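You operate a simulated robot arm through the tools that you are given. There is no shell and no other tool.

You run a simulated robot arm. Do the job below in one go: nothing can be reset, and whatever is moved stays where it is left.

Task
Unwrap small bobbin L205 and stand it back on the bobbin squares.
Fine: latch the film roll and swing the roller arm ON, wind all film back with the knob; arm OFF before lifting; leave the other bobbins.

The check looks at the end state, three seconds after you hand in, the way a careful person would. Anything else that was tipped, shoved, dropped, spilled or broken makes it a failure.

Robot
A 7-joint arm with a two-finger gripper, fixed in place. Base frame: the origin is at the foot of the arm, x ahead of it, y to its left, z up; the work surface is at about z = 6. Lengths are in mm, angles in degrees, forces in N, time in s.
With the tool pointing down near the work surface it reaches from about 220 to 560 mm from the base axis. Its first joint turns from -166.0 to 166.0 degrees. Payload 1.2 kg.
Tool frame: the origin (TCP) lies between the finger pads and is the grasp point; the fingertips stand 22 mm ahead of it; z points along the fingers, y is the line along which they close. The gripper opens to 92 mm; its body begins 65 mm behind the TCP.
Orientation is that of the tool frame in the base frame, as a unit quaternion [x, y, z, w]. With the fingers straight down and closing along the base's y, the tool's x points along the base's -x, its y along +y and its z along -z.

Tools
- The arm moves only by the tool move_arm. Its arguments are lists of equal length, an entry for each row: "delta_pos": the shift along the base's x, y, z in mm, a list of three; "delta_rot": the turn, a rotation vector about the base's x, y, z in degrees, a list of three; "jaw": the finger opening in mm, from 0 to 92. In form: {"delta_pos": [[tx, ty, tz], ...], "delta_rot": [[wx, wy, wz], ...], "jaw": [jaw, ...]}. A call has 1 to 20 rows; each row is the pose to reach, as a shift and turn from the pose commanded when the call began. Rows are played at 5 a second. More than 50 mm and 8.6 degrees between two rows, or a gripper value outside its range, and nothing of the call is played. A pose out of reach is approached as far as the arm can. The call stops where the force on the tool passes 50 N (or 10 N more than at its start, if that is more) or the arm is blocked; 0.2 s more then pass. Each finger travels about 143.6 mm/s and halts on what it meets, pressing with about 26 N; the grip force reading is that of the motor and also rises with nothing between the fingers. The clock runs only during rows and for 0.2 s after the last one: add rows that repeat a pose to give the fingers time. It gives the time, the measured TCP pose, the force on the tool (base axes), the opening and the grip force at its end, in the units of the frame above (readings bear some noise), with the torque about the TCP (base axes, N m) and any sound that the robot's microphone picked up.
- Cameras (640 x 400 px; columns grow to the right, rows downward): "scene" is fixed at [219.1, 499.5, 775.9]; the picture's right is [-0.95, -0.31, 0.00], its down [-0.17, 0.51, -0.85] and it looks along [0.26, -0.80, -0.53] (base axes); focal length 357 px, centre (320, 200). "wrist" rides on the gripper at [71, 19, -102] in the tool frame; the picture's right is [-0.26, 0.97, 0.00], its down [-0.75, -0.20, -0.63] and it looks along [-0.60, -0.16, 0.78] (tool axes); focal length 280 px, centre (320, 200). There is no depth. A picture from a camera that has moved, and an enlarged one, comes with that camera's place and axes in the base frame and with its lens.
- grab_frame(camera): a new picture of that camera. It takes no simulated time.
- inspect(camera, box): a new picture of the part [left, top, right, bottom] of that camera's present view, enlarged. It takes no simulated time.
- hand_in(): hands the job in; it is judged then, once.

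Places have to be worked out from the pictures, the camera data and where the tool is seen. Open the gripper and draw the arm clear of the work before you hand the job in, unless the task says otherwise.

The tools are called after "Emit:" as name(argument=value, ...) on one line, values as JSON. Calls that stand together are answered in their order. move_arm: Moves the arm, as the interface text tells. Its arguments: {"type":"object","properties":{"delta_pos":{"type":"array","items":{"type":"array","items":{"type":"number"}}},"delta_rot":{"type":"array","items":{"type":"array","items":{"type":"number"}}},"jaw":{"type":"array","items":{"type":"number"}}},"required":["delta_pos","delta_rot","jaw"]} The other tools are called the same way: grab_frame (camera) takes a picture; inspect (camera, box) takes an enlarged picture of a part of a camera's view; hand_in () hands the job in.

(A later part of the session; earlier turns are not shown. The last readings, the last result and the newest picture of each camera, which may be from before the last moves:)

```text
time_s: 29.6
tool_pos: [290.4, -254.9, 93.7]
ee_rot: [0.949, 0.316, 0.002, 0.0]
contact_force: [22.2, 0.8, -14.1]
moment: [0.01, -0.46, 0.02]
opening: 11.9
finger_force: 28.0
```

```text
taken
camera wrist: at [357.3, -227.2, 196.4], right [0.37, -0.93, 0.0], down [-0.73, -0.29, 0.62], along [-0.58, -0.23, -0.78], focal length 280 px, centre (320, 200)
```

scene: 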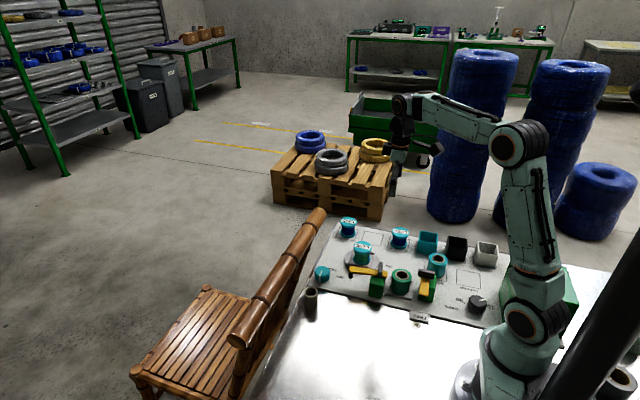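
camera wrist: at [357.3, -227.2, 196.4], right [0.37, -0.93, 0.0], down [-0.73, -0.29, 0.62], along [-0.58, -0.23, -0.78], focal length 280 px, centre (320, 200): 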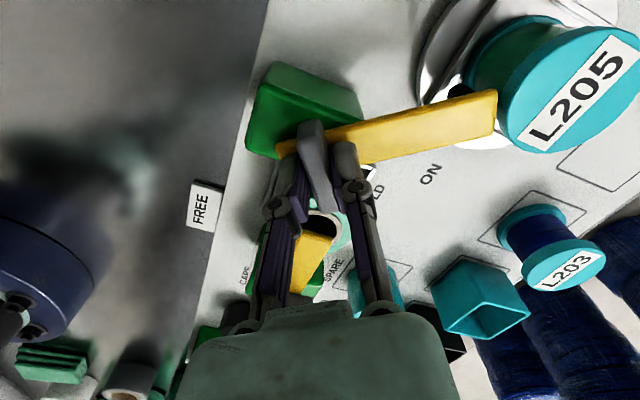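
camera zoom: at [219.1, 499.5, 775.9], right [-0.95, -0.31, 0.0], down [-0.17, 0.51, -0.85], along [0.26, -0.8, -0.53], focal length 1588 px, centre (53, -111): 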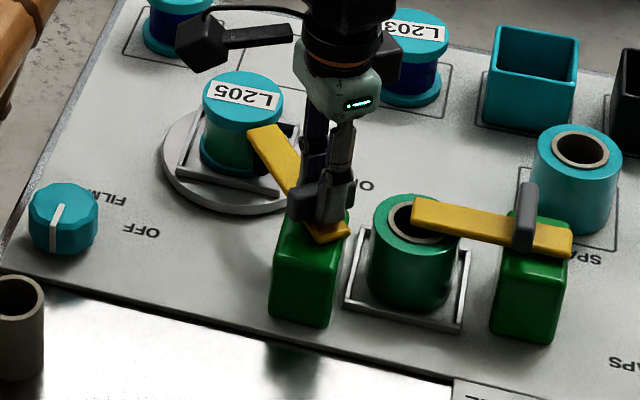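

The bar passes the bobbin clear. I continue the swing toward ON.

Emit:
move_arm(delta_pos=[[0, 0, 0], [0.5, 0, 0], [0.5, 0, 0], [0.5, 0, 0], [0.5, 0, 0]], delta_rot=[[0, 0, -6], [0, 0, -12], [0, 0, -18], [0, 0, -24], [0, 0, -30]], jaw=[0, 0, 0, 0, 0])

Emit:
inspect(camera="scene", box=[320, 225, 440, 315])

Emit:
grab_frame(camera="wrist")

```text
time_s: 30.8
tool_pos: [289.1, -253.4, 94.6]
ee_rot: [0.998, 0.06, 0.0, -0.001]
contact_force: [-2.7, -2.1, 4.3]
moment: [-0.3, 0.36, 1.1]
opening: 21.5
finger_force: 27.9
```

```text
4.44 times, centred on (380, 270) of scene
camera zoom: at [219.1, 499.5, 775.9], right [-0.95, -0.31, 0.0], down [-0.17, 0.51, -0.85], along [0.26, -0.8, -0.53], focal length 1588 px, centre (53, -111)
```

zoom: 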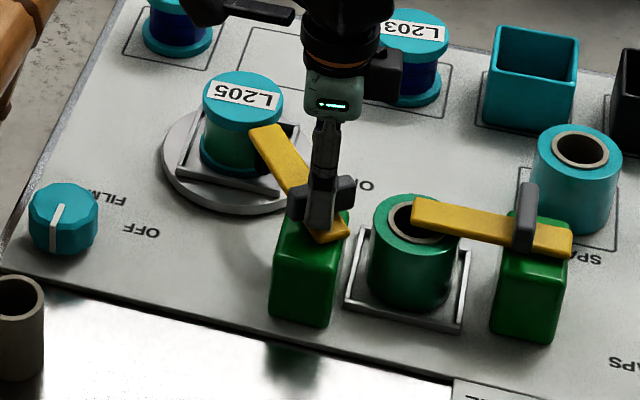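

```text
taken
camera wrist: at [362.4, -265.1, 195.6], right [-0.14, -0.99, 0.0], down [-0.77, 0.11, 0.63], along [-0.62, 0.09, -0.78], focal length 280 px, centre (320, 200)
```

wrist: 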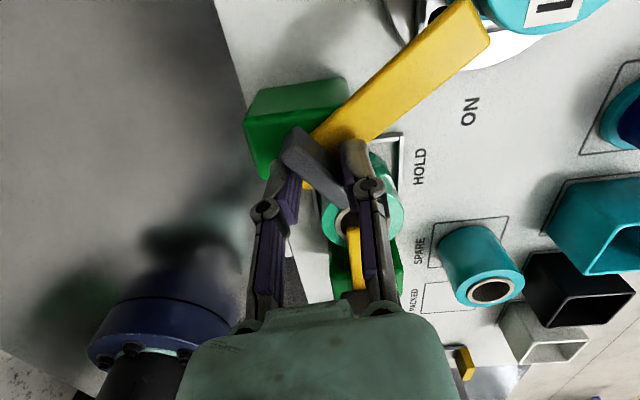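

A stop is reached: the bar points at the bobbin and did not move further while the fingers twisted on the fin. I rotate back to where the fingers match the fin, then look before releasing.

Emit:
move_arm(delta_pos=[[0, 0, 0], [0, 0, 0], [0, 0, 0], [0, 0, 0], [0, 0, 0]], delta_rot=[[0, 0, 7], [0, 0, 14], [0, 0, 21], [0, 0, 26], [0, 0, 26]], jaw=[0, 0, 0, 0, 0])

Emit:
grab_frame(camera="wrist")

Emit:
inspect(camera="scene", box=[330, 225, 420, 295])

```text
time_s: 32.0
tool_pos: [290.2, -253.9, 94.4]
ee_rot: [0.959, 0.285, 0.0, 0.0]
contact_force: [-0.6, 3.1, 6.9]
moment: [0.03, 0.12, 0.4]
opening: 12.5
finger_force: 27.9
```

```text
taken
camera wrist: at [360.1, -231.3, 196.0], right [0.31, -0.95, 0.0], down [-0.74, -0.24, 0.62], along [-0.59, -0.19, -0.78], focal length 280 px, centre (320, 200)
```

wrist: 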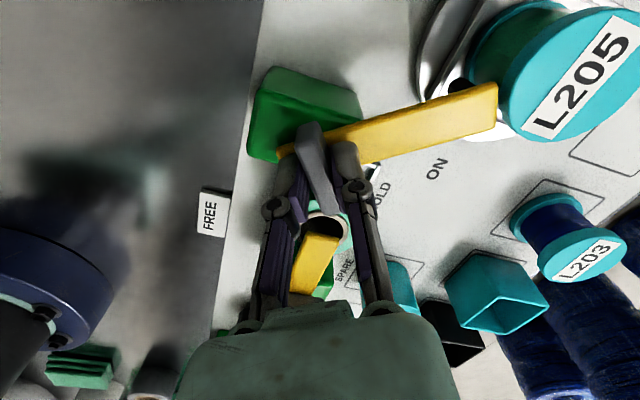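

```text
5.71 times, centred on (375, 260) of scene
camera zoom: at [219.1, 499.5, 775.9], right [-0.95, -0.31, 0.0], down [-0.17, 0.51, -0.85], along [0.26, -0.8, -0.53], focal length 2041 px, centre (6, -143)
```

zoom: 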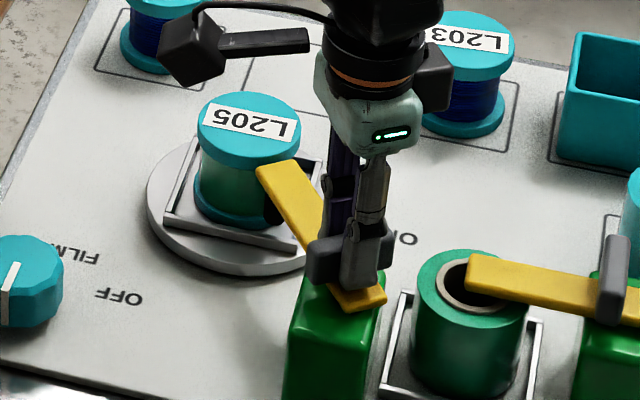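

Pressed lightly against the ON stop with the roller next to the bobbin's film. I release and lift straight up.

Emit:
move_arm(delta_pos=[[0, 0, 0], [0, 0, 0], [0, 0, 0], [0, 0, 20], [0, 0, 45], [0, 0, 75], [0, 0, 105], [0, 0, 105]], delta_rot=[[0, 0, 1], [0, 0, 2], [0, 0, 2], [0, 0, 2], [0, 0, 2], [0, 0, 2], [0, 0, 2], [0, 0, 2]], jaw=[14, 28, 36, 36, 36, 36, 36, 36])

Emit:
grab_frame(camera="wrist")

Emit:
inspect(camera="scene", box=[310, 215, 430, 305])

```text
time_s: 33.8
tool_pos: [289.7, -257.7, 200.1]
ee_rot: [0.954, 0.301, 0.0, 0.0]
contact_force: [0.3, -0.6, -0.6]
moment: [-0.01, 0.02, 0.02]
opening: 36.0
finger_force: 0.1
```

```text
taken
camera wrist: at [358.6, -232.2, 301.8], right [0.34, -0.94, 0.0], down [-0.73, -0.26, 0.62], along [-0.59, -0.21, -0.78], focal length 280 px, centre (320, 200)
```

wrist: 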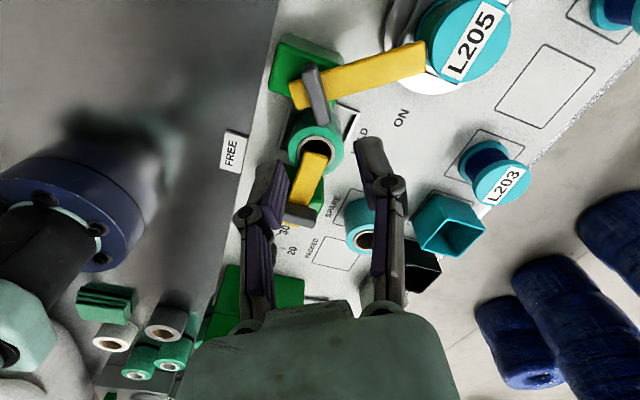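

```text
4.44 times, centred on (370, 260) of scene
camera zoom: at [219.1, 499.5, 775.9], right [-0.95, -0.31, 0.0], down [-0.17, 0.51, -0.85], along [0.26, -0.8, -0.53], focal length 1588 px, centre (98, -67)
```

zoom: 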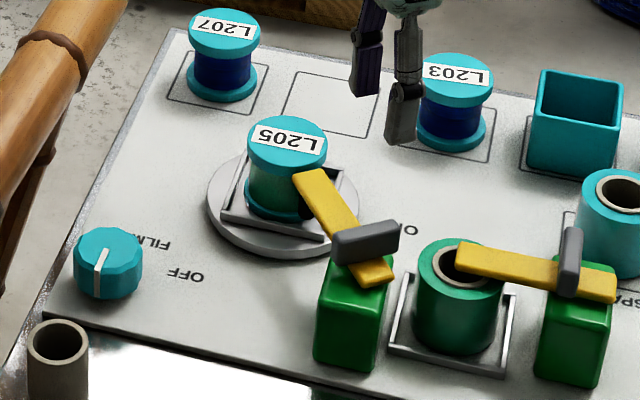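

The roller arm is ON against the bobbin and the latch is at HOLD. Now I move high over the teal knob, turning the camera side away from the chair rail.

Emit:
move_arm(delta_pos=[[20, 3, 0], [45, 6, 0], [70, 9, 0], [95, 12, 0], [120, 14, 0], [145, 16, 0], [162, 17, 0], [162, 17, 0], [162, 17, 0]], delta_rot=[[0, 0, 8], [0, 0, 16], [0, 0, 24], [0, 0, 32], [0, 0, 40], [0, 0, 48], [0, 0, 55], [0, 0, 55], [0, 0, 55]], jaw=[40, 50, 60, 64, 64, 64, 64, 64, 64])

Emit:
grab_frame(camera="wrist")

Emit:
inspect(camera="wrist", box=[220, 60, 420, 260])

Emit:
grab_frame(camera="scene")

```text
time_s: 35.8
tool_pos: [451.7, -237.5, 200.7]
ee_rot: [0.706, 0.708, 0.0, 0.0]
contact_force: [-0.3, 0.7, -0.5]
moment: [0.03, 0.0, 0.0]
opening: 63.9
finger_force: 0.1
```

```text
taken
camera wrist: at [470.7, -165.9, 301.2], right [0.97, -0.26, 0.0], down [-0.2, -0.75, 0.62], along [-0.16, -0.6, -0.78], focal length 280 px, centre (320, 200)
```

wrist: 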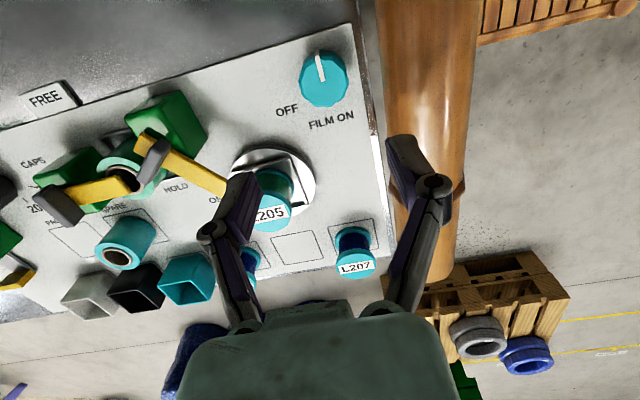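

```text
2.00 times, centred on (320, 160) of wrist
camera zoom: at [470.7, -165.9, 301.2], right [0.97, -0.26, 0.0], down [-0.2, -0.75, 0.62], along [-0.16, -0.6, -0.78], focal length 561 px, centre (320, 280)
```

zoom: 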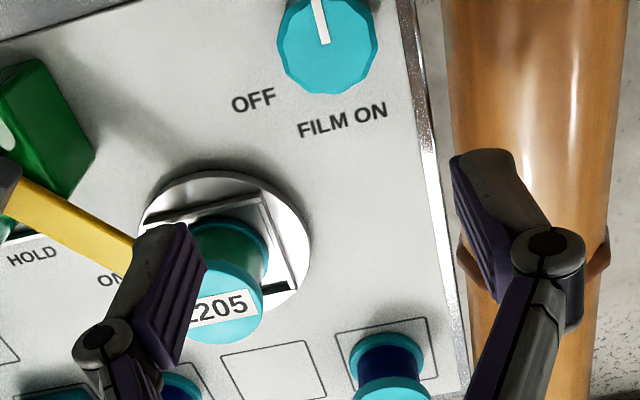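

```text
taken
```

scene: 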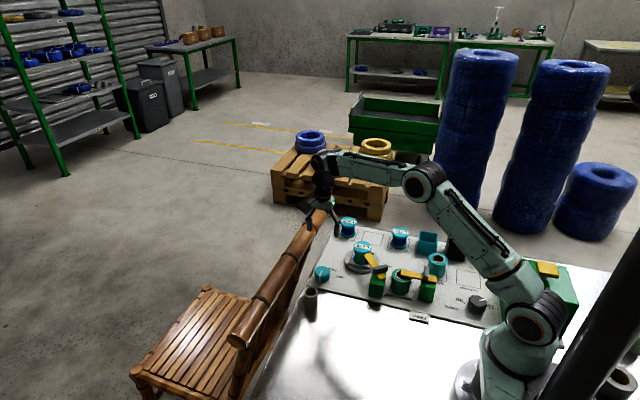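

The knob is at about (453.4,-240) with its top at z≈31, and the chair rail runs about 40 mm beyond it, from z≈116 up. I record a close baseline of the film on L205 and the roll before winding.

Emit:
inspect(camera="scene", box=[340, 235, 390, 275])

Emit:
inspect(camera="scene", box=[380, 255, 430, 305])

Emit:
inspect(camera="scene", box=[270, 130, 370, 300])

```text
10.00 times, centred on (365, 255) of scene
camera zoom: at [219.1, 499.5, 775.9], right [-0.95, -0.31, 0.0], down [-0.17, 0.51, -0.85], along [0.26, -0.8, -0.53], focal length 3572 px, centre (-130, -350)
```

zoom: 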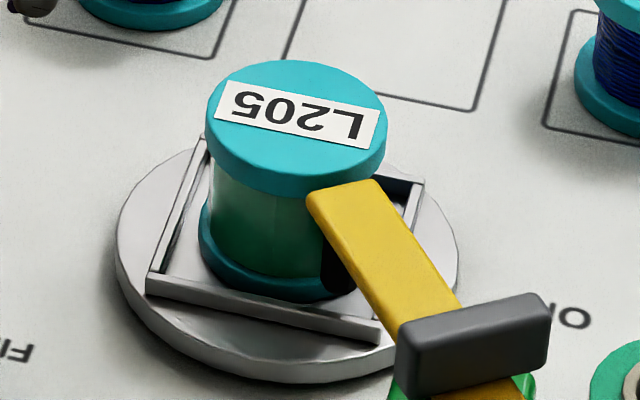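

```text
8.00 times, centred on (405, 280) of scene
camera zoom: at [219.1, 499.5, 775.9], right [-0.95, -0.31, 0.0], down [-0.17, 0.51, -0.85], along [0.26, -0.8, -0.53], focal length 2858 px, centre (-360, -440)
```

zoom: 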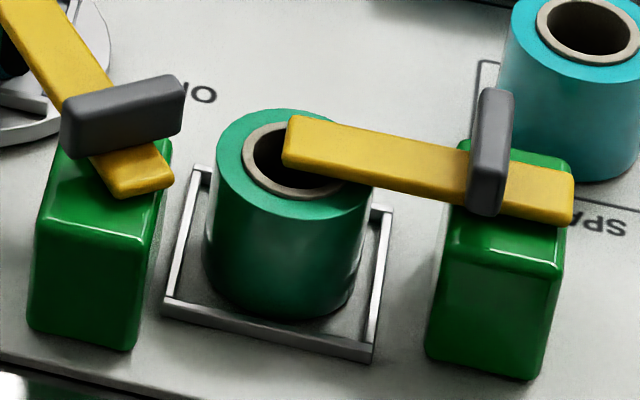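

```text
2.35 times, centred on (320, 215) of scene
camera zoom: at [219.1, 499.5, 775.9], right [-0.95, -0.31, 0.0], down [-0.17, 0.51, -0.85], along [0.26, -0.8, -0.53], focal length 840 px, centre (320, 165)
```

zoom: 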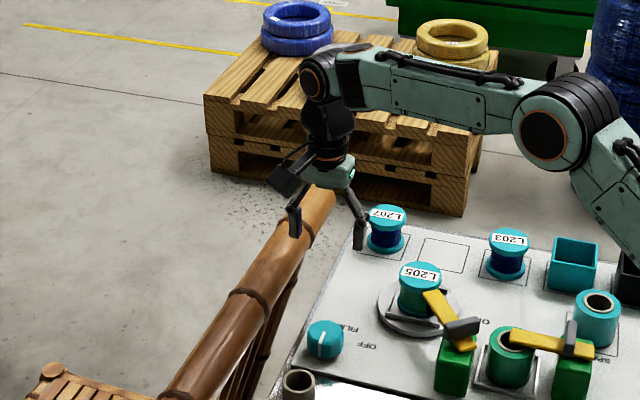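

The hand body is about ±28 mm wide, so vertical gripping of the knob leaves about 10 mm to the rail. While still high, I test how far the wrist can turn the other way (yaw toward +80°).

Emit:
move_arm(delta_pos=[[0, 0, 0], [0, 0, 0], [0, 0, 0], [0, 0, 0], [0, 0, 0], [0, 0, 0], [0, 0, 0], [0, 0, 0], [0, 0, 0], [0, 0, 0], [0, 0, 0], [0, 0, 0], [0, 0, 0], [0, 0, 0], [0, 0, 0], [0, 0, 0], [0, 0, 0], [0, 0, 0], [0, 0, 0], [0, 0, 0]], delta_rot=[[0, 0, 8.5], [0, 0, 17], [0, 0, 25.5], [0, 0, 34], [0, 0, 42.5], [0, 0, 51], [0, 0, 59.5], [0, 0, 68], [0, 0, 76.5], [0, 0, 85], [0, 0, 93.5], [0, 0, 102], [0, 0, 110.5], [0, 0, 119], [0, 0, 127.5], [0, 0, 136], [0, 0, 144.5], [0, 0, 153], [0, 0, 161.5], [0, 0, 170]], jaw=[64, 64, 64, 64, 64, 64, 64, 64, 64, 64, 64, 64, 64, 64, 64, 64, 64, 64, 64, 64])

Emit:
grab_frame(camera="wrist")

```text
time_s: 40.0
tool_pos: [452.7, -237.8, 199.9]
ee_rot: [-0.644, 0.765, 0.0, -0.001]
contact_force: [-0.2, -0.7, -0.2]
moment: [-0.04, 0.04, -0.02]
opening: 64.0
finger_force: 0.0
```

```text
taken
camera wrist: at [421.0, -303.2, 300.8], right [-0.91, 0.42, 0.0], down [0.33, 0.71, 0.63], along [0.26, 0.57, -0.78], focal length 280 px, centre (320, 200)
```

wrist: 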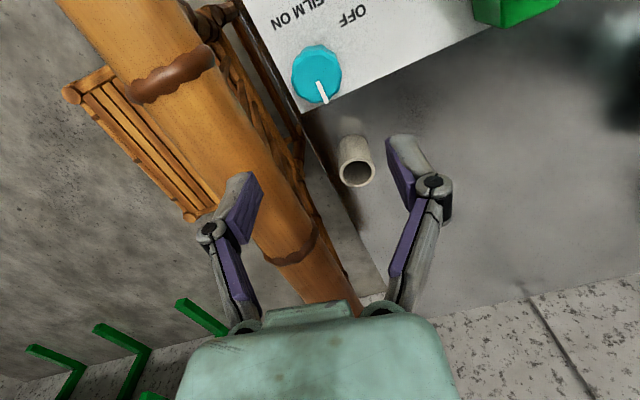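

The wrist also reaches +80°, so I can wind in about 150-170° strokes. I turn back to yaw -75° and come down to a checking height above the knob.

Emit:
move_arm(delta_pos=[[0, 0, 0], [0, 0, 0], [0, 0, 0], [0, 0, 0], [0, 0, 0], [0, 0, 0], [0, 0, 0], [0, 0, 0], [0, 0, 0], [0, 0, 0], [0, 0, 0], [0, 0, 0], [0, 0, 0], [0, -1, -15], [0.5, -2, -30], [0.5, -2.5, -50], [0.5, -2.5, -70], [0.5, -2.5, -90], [0.5, -2.5, -110], [0.5, -2.5, -110]], delta_rot=[[0, 0, -8.5], [0, 0, -17], [0, 0, -25.5], [0, 0, -34], [0, 0, -42.5], [0, 0, -51], [0, 0, -59.5], [0, 0, -68], [0, 0, -76.5], [0, 0, -85], [0, 0, -93.5], [0, 0, -102], [0, 0, -110.5], [0, 0, -119], [0, 0, -127.5], [0, 0, -136], [0, 0, -144.5], [0, 0, -150], [0, 0, -155], [0, 0, -155]], jaw=[64, 64, 64, 64, 64, 64, 64, 64, 64, 64, 64, 64, 64, 64, 64, 64, 64, 64, 64, 64])

Emit:
grab_frame(camera="wrist")

Emit:
inspect(camera="wrist", box=[220, 60, 420, 260])

Emit:
inspect(camera="scene", box=[270, 190, 390, 300])

```text
time_s: 44.2
tool_pos: [454.4, -239.7, 89.8]
ee_rot: [0.609, 0.793, 0.0, 0.0]
contact_force: [1.2, 0.7, 0.0]
moment: [-0.03, -0.01, 0.03]
opening: 64.0
finger_force: 0.0
```

```text
taken
camera wrist: at [452.4, -166.5, 190.5], right [1.0, 0.0, 0.0], down [0.0, -0.78, 0.63], along [0.0, -0.63, -0.78], focal length 280 px, centre (320, 200)
```

wrist: 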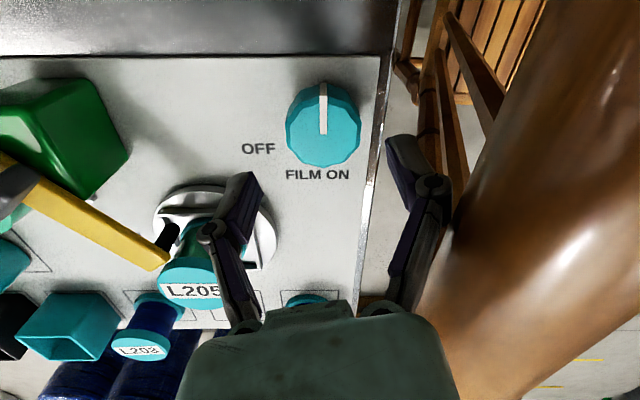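

```text
2.00 times, centred on (320, 160) of wrist
camera zoom: at [452.4, -166.5, 190.5], right [1.0, 0.0, 0.0], down [0.0, -0.78, 0.63], along [0.0, -0.63, -0.78], focal length 561 px, centre (320, 280)
```

zoom: 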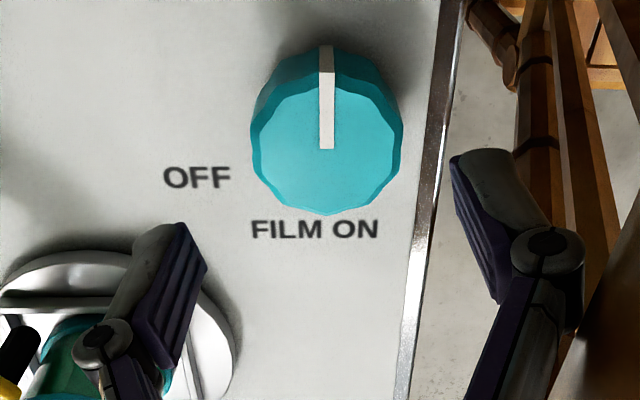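

```text
3.64 times, centred on (330, 245) of scene
camera zoom: at [219.1, 499.5, 775.9], right [-0.95, -0.31, 0.0], down [-0.17, 0.51, -0.85], along [0.26, -0.8, -0.53], focal length 1299 px, centre (284, 36)
```

zoom: 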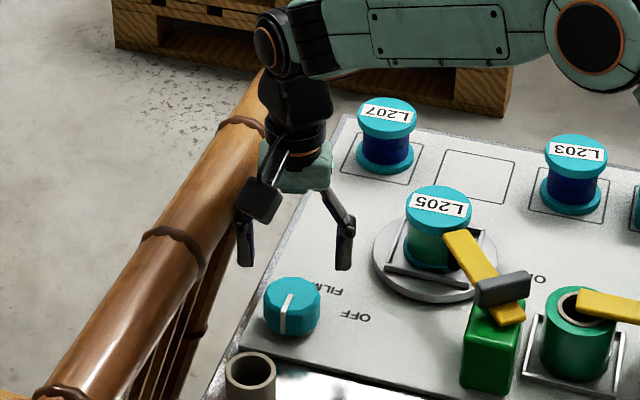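

The knob centre reads (454,-241) and the gripper has room beside the rail. I descend over the knob with the fingers at 64 mm, then close.

Emit:
move_arm(delta_pos=[[0, -1, -12], [0, -1, -24], [0, -1, -34], [0, -1, -42], [0, -1, -48], [0, -1, -48]], delta_rot=[[0, 0, 0], [0, 0, 0], [0, 0, 0], [0, 0, 0], [0, 0, 0], [0, 0, 0]], jaw=[64, 64, 64, 64, 64, 64])

Emit:
inspect(camera="wrist", box=[220, 60, 420, 260])

Emit:
inspect(camera="scene", box=[280, 210, 380, 310])

```text
time_s: 45.6
tool_pos: [452.9, -240.1, 41.8]
ee_rot: [0.609, 0.793, 0.0, 0.001]
contact_force: [1.0, 0.2, 0.0]
moment: [0.0, -0.01, 0.01]
opening: 64.0
finger_force: 0.0
```

```text
2.00 times, centred on (320, 160) of wrist
camera zoom: at [451.8, -166.8, 142.4], right [1.0, 0.0, 0.0], down [0.0, -0.78, 0.63], along [0.0, -0.63, -0.78], focal length 561 px, centre (320, 280)
```

zoom: 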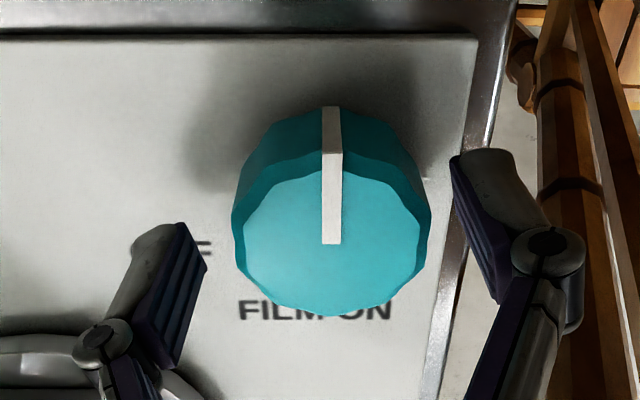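

```text
4.00 times, centred on (330, 260) of scene
camera zoom: at [219.1, 499.5, 775.9], right [-0.95, -0.31, 0.0], down [-0.17, 0.51, -0.85], along [0.26, -0.8, -0.53], focal length 1429 px, centre (280, -40)
```

zoom: 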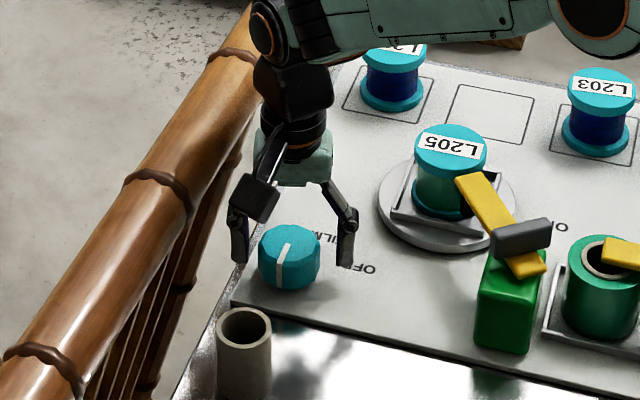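

The knob top is at about z≈39 and centred near (454,-239), so the fingertips already overlap it by about 18 mm. I close on the knob.

Emit:
move_arm(delta_pos=[[0.5, 0.5, -1], [0.5, 0.5, -2], [0.5, 0.5, -2], [0.5, 0.5, -2], [0.5, 0.5, -2]], delta_rot=[[0, 0, 0], [0, 0, 0], [0, 0, 0], [0, 0, 0], [0, 0, 0]], jaw=[56, 48, 40, 36, 36])

Emit:
inspect(camera="wrist", box=[220, 60, 420, 260])

```text
time_s: 46.8
tool_pos: [455.6, -238.5, 38.9]
ee_rot: [0.607, 0.795, 0.002, 0.002]
contact_force: [19.3, 6.7, 3.0]
moment: [0.17, -0.32, 0.0]
opening: 43.9
finger_force: 28.0
```

```text
2.00 times, centred on (320, 160) of wrist
camera zoom: at [453.2, -165.3, 140.9], right [1.0, 0.0, 0.0], down [0.0, -0.78, 0.62], along [0.0, -0.62, -0.78], focal length 561 px, centre (320, 280)
```

zoom: 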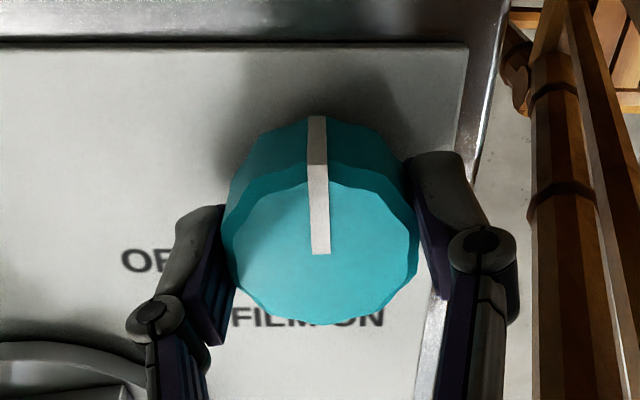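

Gripped at 43.9 mm; the knob centre is about (455.5,-238.5). I rotate counter-clockwise 60° as a first test.

Emit:
move_arm(delta_pos=[[1, 0.3, 0], [1.5, 0.5, 0], [1.5, 0.5, 0], [1.5, 0.5, 0], [1.5, 0.5, 0], [1.5, 0.5, 0], [1.5, 0.5, 0], [1.5, 0.5, 0], [1.5, 0.5, 0]], delta_rot=[[0, 0, 5], [0, 0, 12], [0, 0, 19], [0, 0, 26], [0, 0, 33], [0, 0, 40], [0, 0, 47], [0, 0, 54], [0, 0, 60]], jaw=[36, 36, 36, 36, 36, 36, 36, 36, 36])

Emit:
inspect(camera="scene", box=[340, 235, 390, 275])

Emit:
grab_frame(camera="wrist")

Emit:
inspect(camera="scene", box=[280, 210, 380, 310])

```text
time_s: 48.8
tool_pos: [453.1, -240.6, 39.4]
ee_rot: [0.13, 0.992, -0.001, 0.0]
contact_force: [-6.7, 2.8, 3.5]
moment: [0.71, -1.32, -0.13]
opening: 44.0
finger_force: 27.6
```

```text
10.00 times, centred on (365, 255) of scene
camera zoom: at [219.1, 499.5, 775.9], right [-0.95, -0.31, 0.0], down [-0.17, 0.51, -0.85], along [0.26, -0.8, -0.53], focal length 3572 px, centre (-130, -350)
```

zoom: 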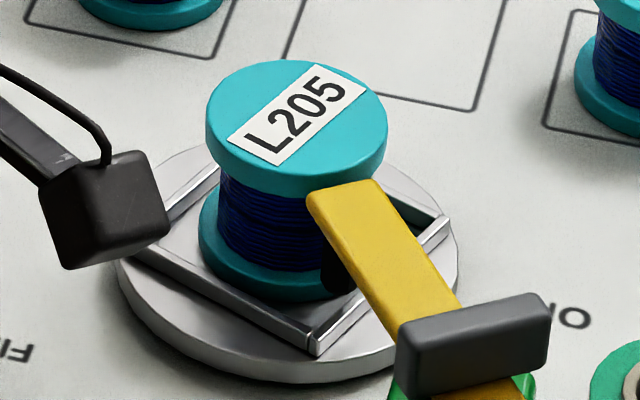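

```text
taken
camera wrist: at [390.0, -202.4, 140.4], right [0.5, 0.86, 0.0], down [0.68, -0.39, 0.63], along [0.54, -0.32, -0.78], focal length 280 px, centre (320, 200)
```

wrist: 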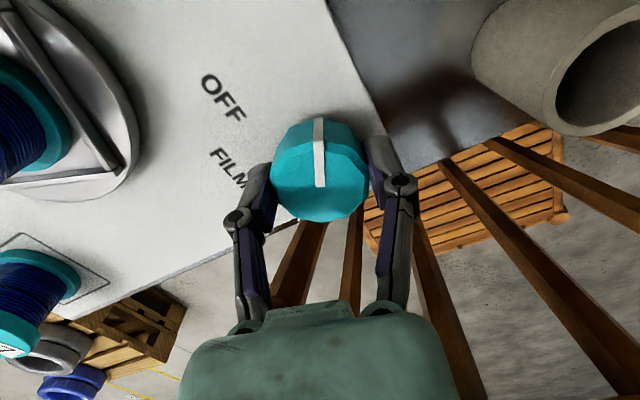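

```text
4.00 times, centred on (330, 260) of scene
camera zoom: at [219.1, 499.5, 775.9], right [-0.95, -0.31, 0.0], down [-0.17, 0.51, -0.85], along [0.26, -0.8, -0.53], focal length 1429 px, centre (280, -40)
```

zoom: 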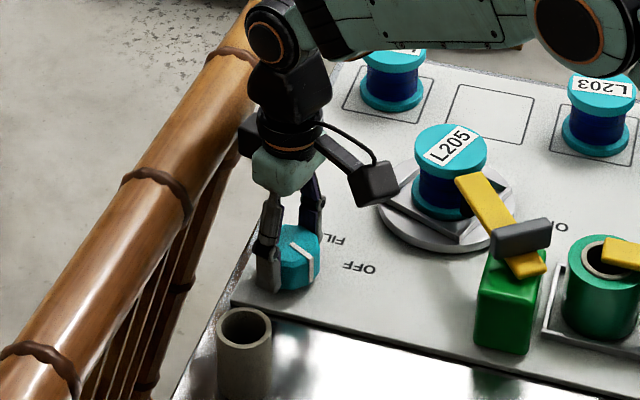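

Turning counter-clockwise spun the turntable, and the scene-facing side of L205 now shows bare wire. I zoom in from the wrist camera to see if film is left on other sides.

Emit:
inspect(camera="wrist", box=[0, 0, 160, 200])

Emit:
inspect(camera="scene", box=[350, 235, 440, 305])

```text
2.00 times, centred on (80, 100) of wrist
camera zoom: at [390.0, -202.4, 140.4], right [0.5, 0.86, 0.0], down [0.68, -0.39, 0.63], along [0.54, -0.32, -0.78], focal length 561 px, centre (800, 400)
```

zoom: 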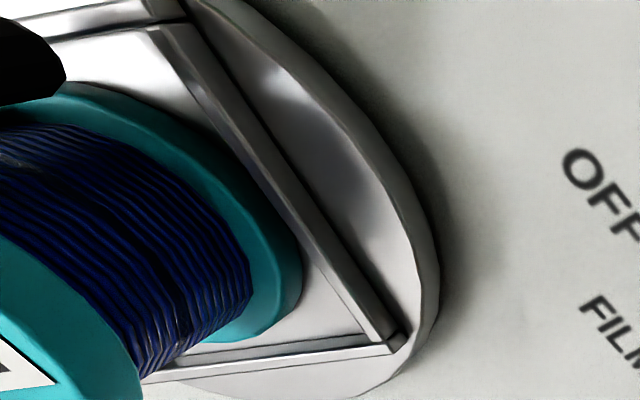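

```text
5.71 times, centred on (395, 270) of scene
camera zoom: at [219.1, 499.5, 775.9], right [-0.95, -0.31, 0.0], down [-0.17, 0.51, -0.85], along [0.26, -0.8, -0.53], focal length 2041 px, centre (-109, -200)
```

zoom: 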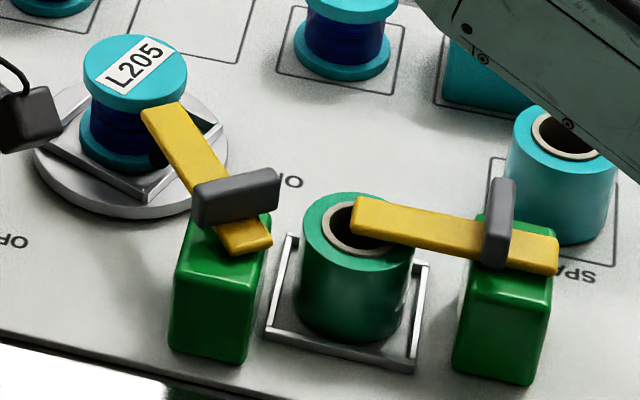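

The +x/+y sides are bare, but film might be hidden on the -y side. I release the knob, lift, and look at the bobbin from its back side.

Emit:
move_arm(delta_pos=[[0, 0, 0], [0, 0, 0], [0, 0, 15], [0, 0, 40], [0, 0, 70], [-5, -5, 110], [-15, -20, 150], [-30, -35, 180], [-50, -50, 195], [-70, -60, 200], [-85, -70, 200], [-95, -75, 200], [-95, -75, 200], [-95, -75, 200], [-95, -75, 200], [-95, -75, 200]], delta_rot=[[0, 0, 0], [0, 0, 0], [0, 0, 0], [0, 0, 0], [0, 0, 8], [0, 0, 16], [0, 0, 24], [0, 0, 32], [0, 0, 40], [0, 0, 48], [0, 0, 56], [0, 0, 64], [0, 0, 72], [0, 0, 80], [0, 0, 88], [0, 0, 90]], jaw=[54, 64, 64, 64, 64, 64, 70, 80, 90, 92, 92, 92, 92, 92, 92, 92])

Emit:
grab_frame(camera="wrist")

Emit:
inspect(camera="scene", box=[300, 215, 420, 305])

```text
time_s: 52.2
tool_pos: [360.9, -314.7, 240.0]
ee_rot: [-0.609, 0.793, 0.0, 0.0]
contact_force: [1.1, 0.2, -0.4]
moment: [-0.02, 0.04, -0.03]
opening: 92.1
finger_force: 0.0
```

```text
taken
camera wrist: at [322.9, -377.5, 340.6], right [-0.87, 0.5, 0.0], down [0.39, 0.68, 0.62], along [0.31, 0.54, -0.78], focal length 280 px, centre (320, 200)
```

wrist: 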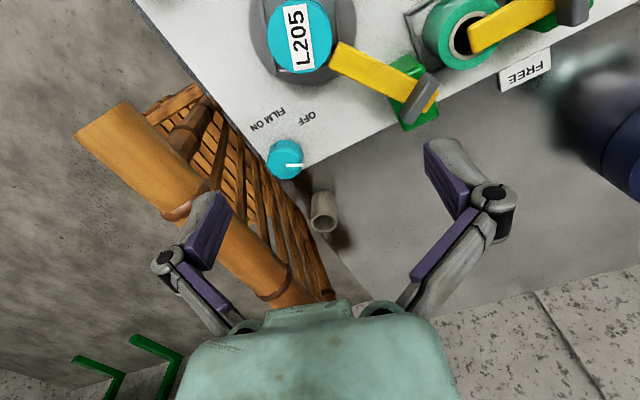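

```text
4.44 times, centred on (360, 260) of scene
camera zoom: at [219.1, 499.5, 775.9], right [-0.95, -0.31, 0.0], down [-0.17, 0.51, -0.85], along [0.26, -0.8, -0.53], focal length 1588 px, centre (142, -67)
```

zoom: 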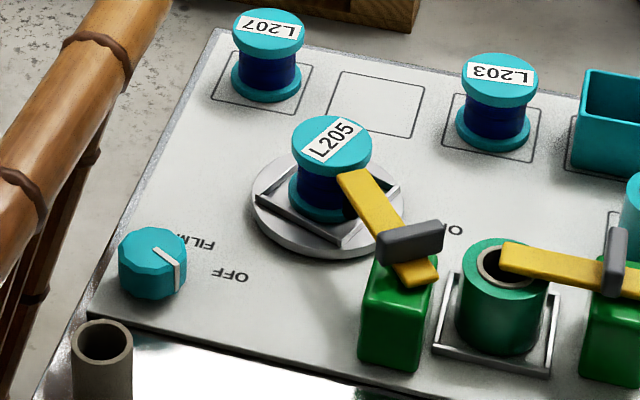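

I zoom in on the bobbin from this higher view to check for any green film on the far side.

Emit:
inspect(camera="wrist", box=[240, 0, 400, 100])

Emit:
inspect(camera="scene", box=[340, 230, 400, 280])

```text
4.00 times, centred on (320, 50) of wrist
camera zoom: at [322.9, -377.5, 340.6], right [-0.87, 0.5, 0.0], down [0.39, 0.68, 0.62], along [0.31, 0.54, -0.78], focal length 1122 px, centre (320, 800)
```

zoom: 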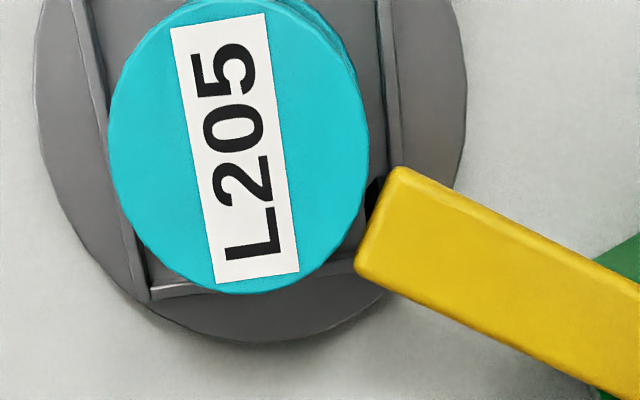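

```text
8.00 times, centred on (370, 255) of scene
camera zoom: at [219.1, 499.5, 775.9], right [-0.95, -0.31, 0.0], down [-0.17, 0.51, -0.85], along [0.26, -0.8, -0.53], focal length 2858 px, centre (-80, -240)
```

zoom: 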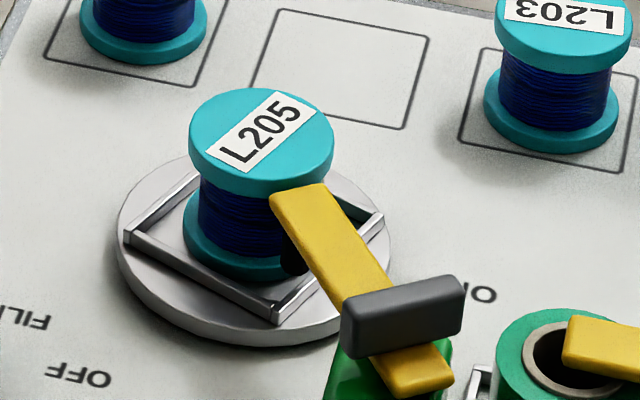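

The label has turned by about 104° but the back of the winding is hidden from here. I move the camera farther to the -y side and lower, so it looks under the flange at the back.

Emit:
move_arm(delta_pos=[[-12, -23, -18], [-24, -46, -36], [-36, -69, -54], [-48, -92, -72], [-60, -115, -85], [-60, -115, -85], [-60, -115, -85]], delta_rot=[[0, 0, 0], [0, 0, 0], [0, 0, 0], [0, 0, 0], [0, 0, 0], [0, 0, 0], [0, 0, 0]], jaw=[92, 92, 92, 92, 92, 92, 92])

Emit:
grab_frame(camera="wrist")

Emit:
inspect(camera="wrist", box=[240, 130, 400, 260])

```text
time_s: 53.8
tool_pos: [299.2, -428.2, 154.0]
ee_rot: [-0.609, 0.793, 0.0, -0.001]
contact_force: [-0.2, 0.7, -0.4]
moment: [0.01, -0.01, -0.01]
opening: 91.9
finger_force: 0.1
```

```text
taken
camera wrist: at [262.4, -490.8, 254.7], right [-0.86, 0.5, 0.0], down [0.39, 0.67, 0.63], along [0.31, 0.54, -0.78], focal length 280 px, centre (320, 200)
```

wrist: 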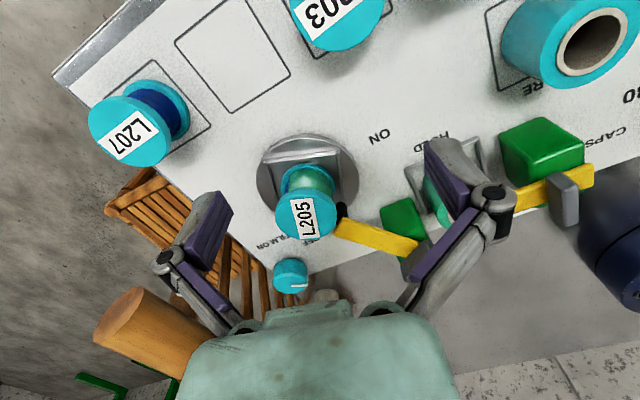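

```text
3.08 times, centred on (320, 195) of wrist
camera zoom: at [262.4, -490.8, 254.7], right [-0.86, 0.5, 0.0], down [0.39, 0.67, 0.63], along [0.31, 0.54, -0.78], focal length 863 px, centre (320, 215)
```

zoom: 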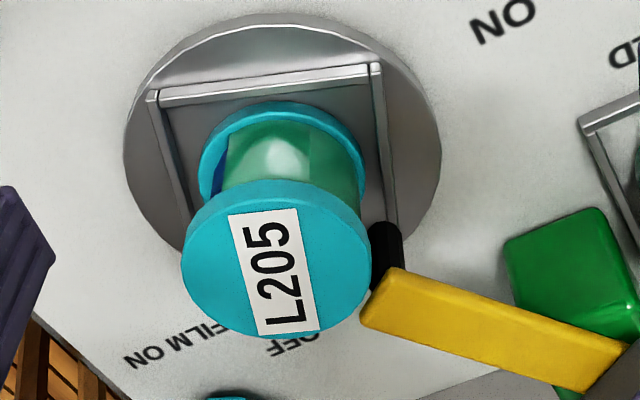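

Film still covers the back of L205 (roughly az 150°→290°, less than before), so counter-clockwise is winding it back but is not finished. I return to the knob with yaw -75° for another stroke.

Emit:
move_arm(delta_pos=[[8, 10, 15], [16, 20, 30], [26, 32, 45], [38, 46, 46], [50, 60, 46], [62, 74, 46], [74, 88, 46], [86, 102, 46], [98, 116, 46], [108, 130, 46], [118, 144, 46], [128, 158, 46], [138, 170, 46], [148, 180, 46], [154, 187, 46], [156, 189, 46], [156, 189, 46], [156, 189, 46], [156, 189, 46], [156, 189, 46]], delta_rot=[[0, 0, -8], [0, 0, -16], [0, 0, -24], [0, 0, -32], [0, 0, -40], [0, 0, -48], [0, 0, -56], [0, 0, -64], [0, 0, -72], [0, 0, -80], [0, 0, -88], [0, 0, -96], [0, 0, -104], [0, 0, -112], [0, 0, -120], [0, 0, -128], [0, 0, -136], [0, 0, -144], [0, 0, -150], [0, 0, -150]], jaw=[92, 92, 92, 90, 80, 70, 64, 64, 64, 64, 64, 64, 64, 64, 64, 64, 64, 64, 64, 64])

Emit:
grab_frame(camera="wrist")

```text
time_s: 58.0
tool_pos: [455.4, -239.1, 202.4]
ee_rot: [0.61, 0.793, 0.0, 0.0]
contact_force: [-0.2, -0.2, 1.0]
moment: [-0.02, 0.01, 0.01]
opening: 63.9
finger_force: 0.1
```

```text
taken
camera wrist: at [454.8, -166.4, 303.5], right [1.0, -0.01, 0.0], down [0.0, -0.78, 0.63], along [0.0, -0.63, -0.78], focal length 280 px, centre (320, 200)
```

wrist: 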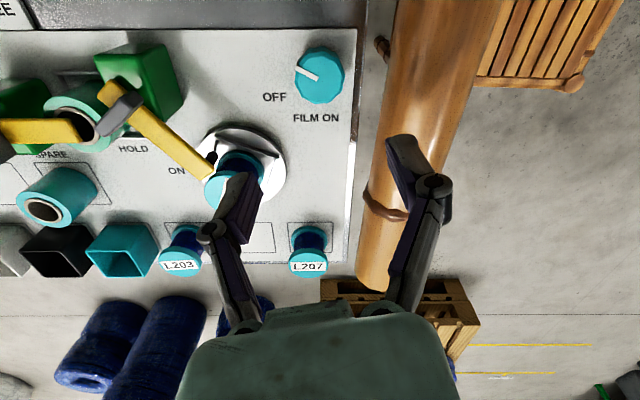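

Centred over the knob; I descend and close on it again.

Emit:
move_arm(delta_pos=[[-0.5, 0, -25], [-1, 0, -50], [-1, 0, -75], [-1, 0, -100], [-1, 0, -120], [-1, 0, -140], [-1, 0, -152], [-1, 0, -162], [-1, 0, -162], [-1, 0, -162], [-1, 0, -162], [-1, 0, -162], [-1, 0, -162]], delta_rot=[[0, 0, 0], [0, 0, 0], [0, 0, 0], [0, 0, 0], [0, 0, 0], [0, 0, 0], [0, 0, 0], [0, 0, 0], [0, 0, 0], [0, 0, 0], [0, 0, 0], [0, 0, 0], [0, 0, 0]], jaw=[64, 64, 64, 64, 64, 64, 64, 64, 64, 54, 44, 36, 36])

Emit:
inspect(camera="wrist", box=[220, 60, 420, 260])

Emit:
inspect(camera="scene", box=[280, 210, 380, 310])

```text
time_s: 58.9
tool_pos: [455.7, -242.4, 130.5]
ee_rot: [0.611, 0.792, 0.001, 0.004]
contact_force: [-7.2, -0.9, 7.0]
moment: [0.04, -0.54, 0.0]
opening: 72.1
finger_force: 0.0
stopped in row 4: the force on the tool passed its limit at 60 N (the readings are from after the stop); the commanded pose is now the measured one
```

```text
2.00 times, centred on (320, 160) of wrist
camera zoom: at [454.9, -168.4, 231.7], right [1.0, -0.01, 0.01], down [-0.01, -0.78, 0.63], along [0.0, -0.63, -0.78], focal length 561 px, centre (320, 280)
```

zoom: 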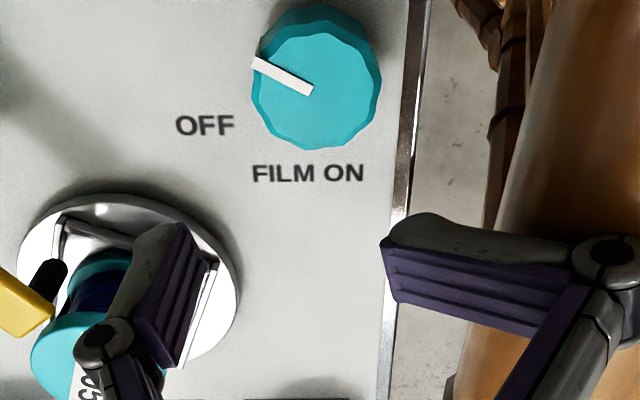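

```text
4.00 times, centred on (330, 260) of scene
camera zoom: at [219.1, 499.5, 775.9], right [-0.95, -0.31, 0.0], down [-0.17, 0.51, -0.85], along [0.26, -0.8, -0.53], focal length 1429 px, centre (280, -40)
```

zoom: 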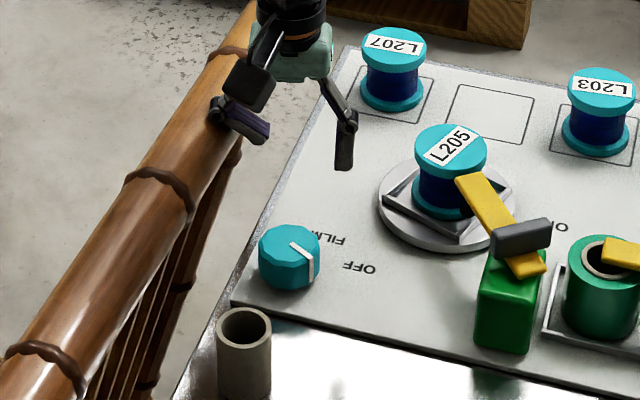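

The +x finger touched the chair rail during descent and the move stopped; the chair looks unmoved in the scene. I back straight up, then will approach with the fingers along y instead.

Emit:
move_arm(delta_pos=[[-3, 0, 10], [-6, 0, 25], [-8, 0, 45], [-8, 0, 70], [-8, 0, 80], [-8, 0, 80]], delta_rot=[[0, 0, 0], [0, 0, 0], [0, 0, 0], [0, 0, 0], [0, 0, 0], [0, 0, 0]], jaw=[64, 64, 64, 64, 64, 64])

Emit:
grab_frame(camera="wrist")

Emit:
grab_frame(camera="scene")

```text
time_s: 60.3
tool_pos: [448.3, -243.5, 209.0]
ee_rot: [0.61, 0.792, 0.001, 0.003]
contact_force: [0.0, 0.0, 0.5]
moment: [-0.02, 0.02, -0.02]
opening: 65.2
finger_force: 0.2
```

```text
taken
camera wrist: at [447.4, -168.9, 311.1], right [1.0, -0.01, 0.0], down [-0.01, -0.78, 0.63], along [0.0, -0.63, -0.78], focal length 280 px, centre (320, 200)
```

wrist: 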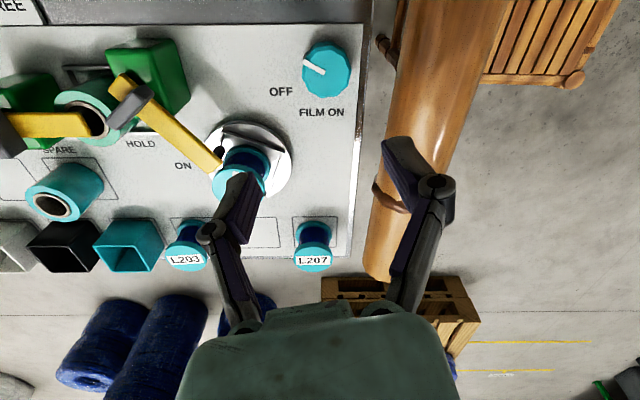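

```text
taken
```

scene: 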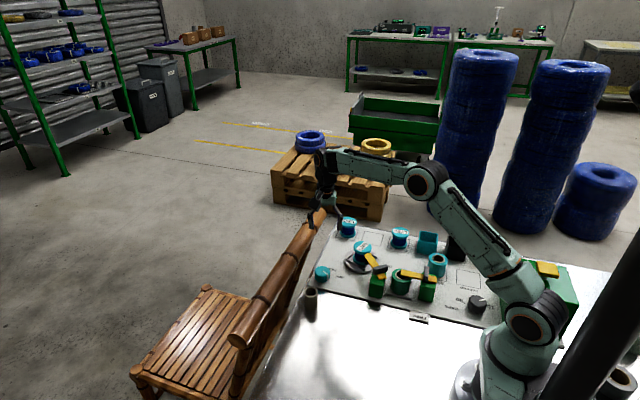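

The chair is where it was. I turn to yaw 0 so the fingers spread along y, then come down on the knob away from the rail.

Emit:
move_arm(delta_pos=[[1, 0.5, 0], [2, 1, 0], [3, 2, 0], [4, 3, 0], [5, 4, 0], [6, 4, 0], [6.5, 4, 0], [6.5, 4, 0], [6.5, 4, 0], [6.5, 4, -20], [6.5, 4, -45], [6.5, 4, -70], [6.5, 4, -95], [6.5, 4, -115], [6.5, 4, -115]], delta_rot=[[0, 0, 8.3], [0, 0, 16.6], [0, 0, 25], [0, 0, 33], [0, 0, 41], [0, 0, 49], [0, 0, 57], [0, 0, 65], [0, 0, 75], [0, 0, 75], [0, 0, 75], [0, 0, 75], [0, 0, 75], [0, 0, 75], [0, 0, 75]], jaw=[64, 64, 64, 64, 64, 64, 64, 64, 64, 64, 64, 64, 64, 64, 64])

Emit:
grab_frame(camera="wrist")

Emit:
inspect(camera="scene", box=[280, 210, 380, 310])

```text
refused: row 9 steps farther than a row can; nothing moved
```

```text
taken
camera wrist: at [447.4, -168.9, 311.1], right [1.0, -0.01, 0.0], down [-0.01, -0.78, 0.63], along [0.0, -0.63, -0.78], focal length 280 px, centre (320, 200)
```

wrist: 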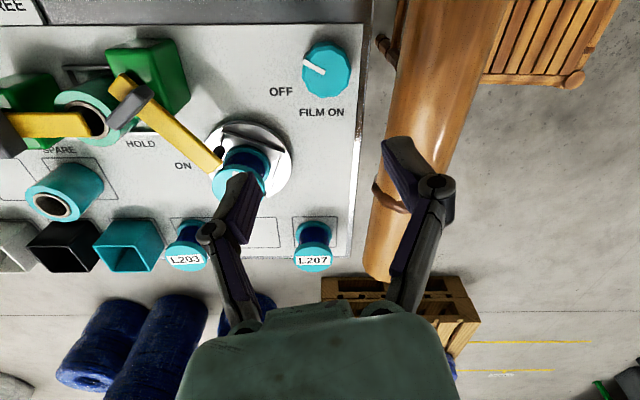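

```text
4.00 times, centred on (330, 260) of scene
camera zoom: at [219.1, 499.5, 775.9], right [-0.95, -0.31, 0.0], down [-0.17, 0.51, -0.85], along [0.26, -0.8, -0.53], focal length 1429 px, centre (280, -40)
```

zoom: 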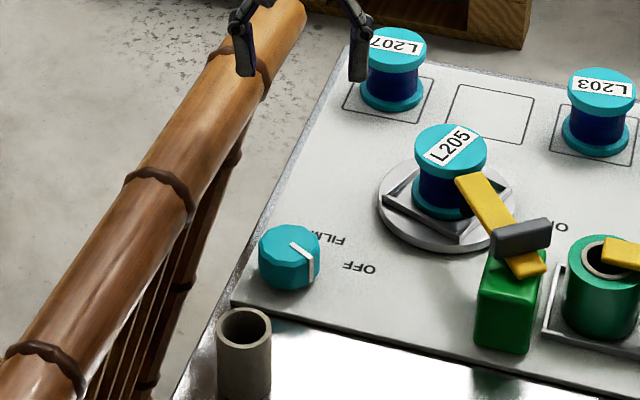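

One row turned too far, so nothing moved; I repeat with even 8° steps.

Emit:
move_arm(delta_pos=[[1, 0.5, 0], [2, 1, 0], [3, 2, 0], [4, 3, 0], [5, 4, 0], [6, 4, 0], [6.5, 4, 0], [6.5, 4, 0], [6.5, 4, 0], [6.5, 4, 0], [6.5, 4, -20], [6.5, 4, -45], [6.5, 4, -70], [6.5, 4, -95], [6.5, 4, -115], [6.5, 4, -115]], delta_rot=[[0, 0, 8], [0, 0, 16], [0, 0, 24], [0, 0, 32], [0, 0, 40], [0, 0, 48], [0, 0, 56], [0, 0, 64], [0, 0, 70], [0, 0, 75], [0, 0, 75], [0, 0, 75], [0, 0, 75], [0, 0, 75], [0, 0, 75], [0, 0, 75]], jaw=[64, 64, 64, 64, 64, 64, 64, 64, 64, 64, 64, 64, 64, 64, 64, 64])

Emit:
grab_frame(camera="wrist")

Emit:
inspect(camera="scene", box=[280, 210, 380, 310])

```text
time_s: 63.7
tool_pos: [454.6, -236.9, 92.9]
ee_rot: [0.002, 1.0, 0.002, 0.002]
contact_force: [-0.4, 0.0, -0.5]
moment: [0.0, -0.01, 0.02]
opening: 64.2
finger_force: 0.1
```

```text
taken
camera wrist: at [382.2, -218.4, 194.0], right [0.27, 0.96, 0.0], down [0.75, -0.21, 0.63], along [0.61, -0.16, -0.78], focal length 280 px, centre (320, 200)
```

wrist: 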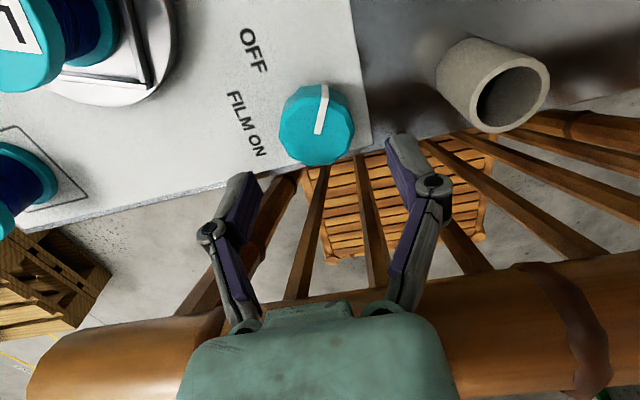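

```text
4.00 times, centred on (330, 260) of scene
camera zoom: at [219.1, 499.5, 775.9], right [-0.95, -0.31, 0.0], down [-0.17, 0.51, -0.85], along [0.26, -0.8, -0.53], focal length 1429 px, centre (280, -40)
```

zoom: 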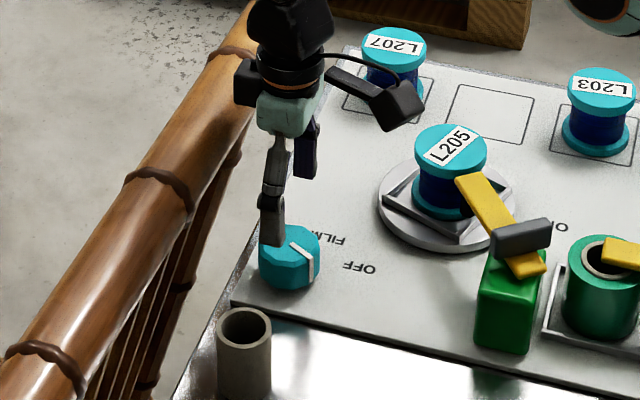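

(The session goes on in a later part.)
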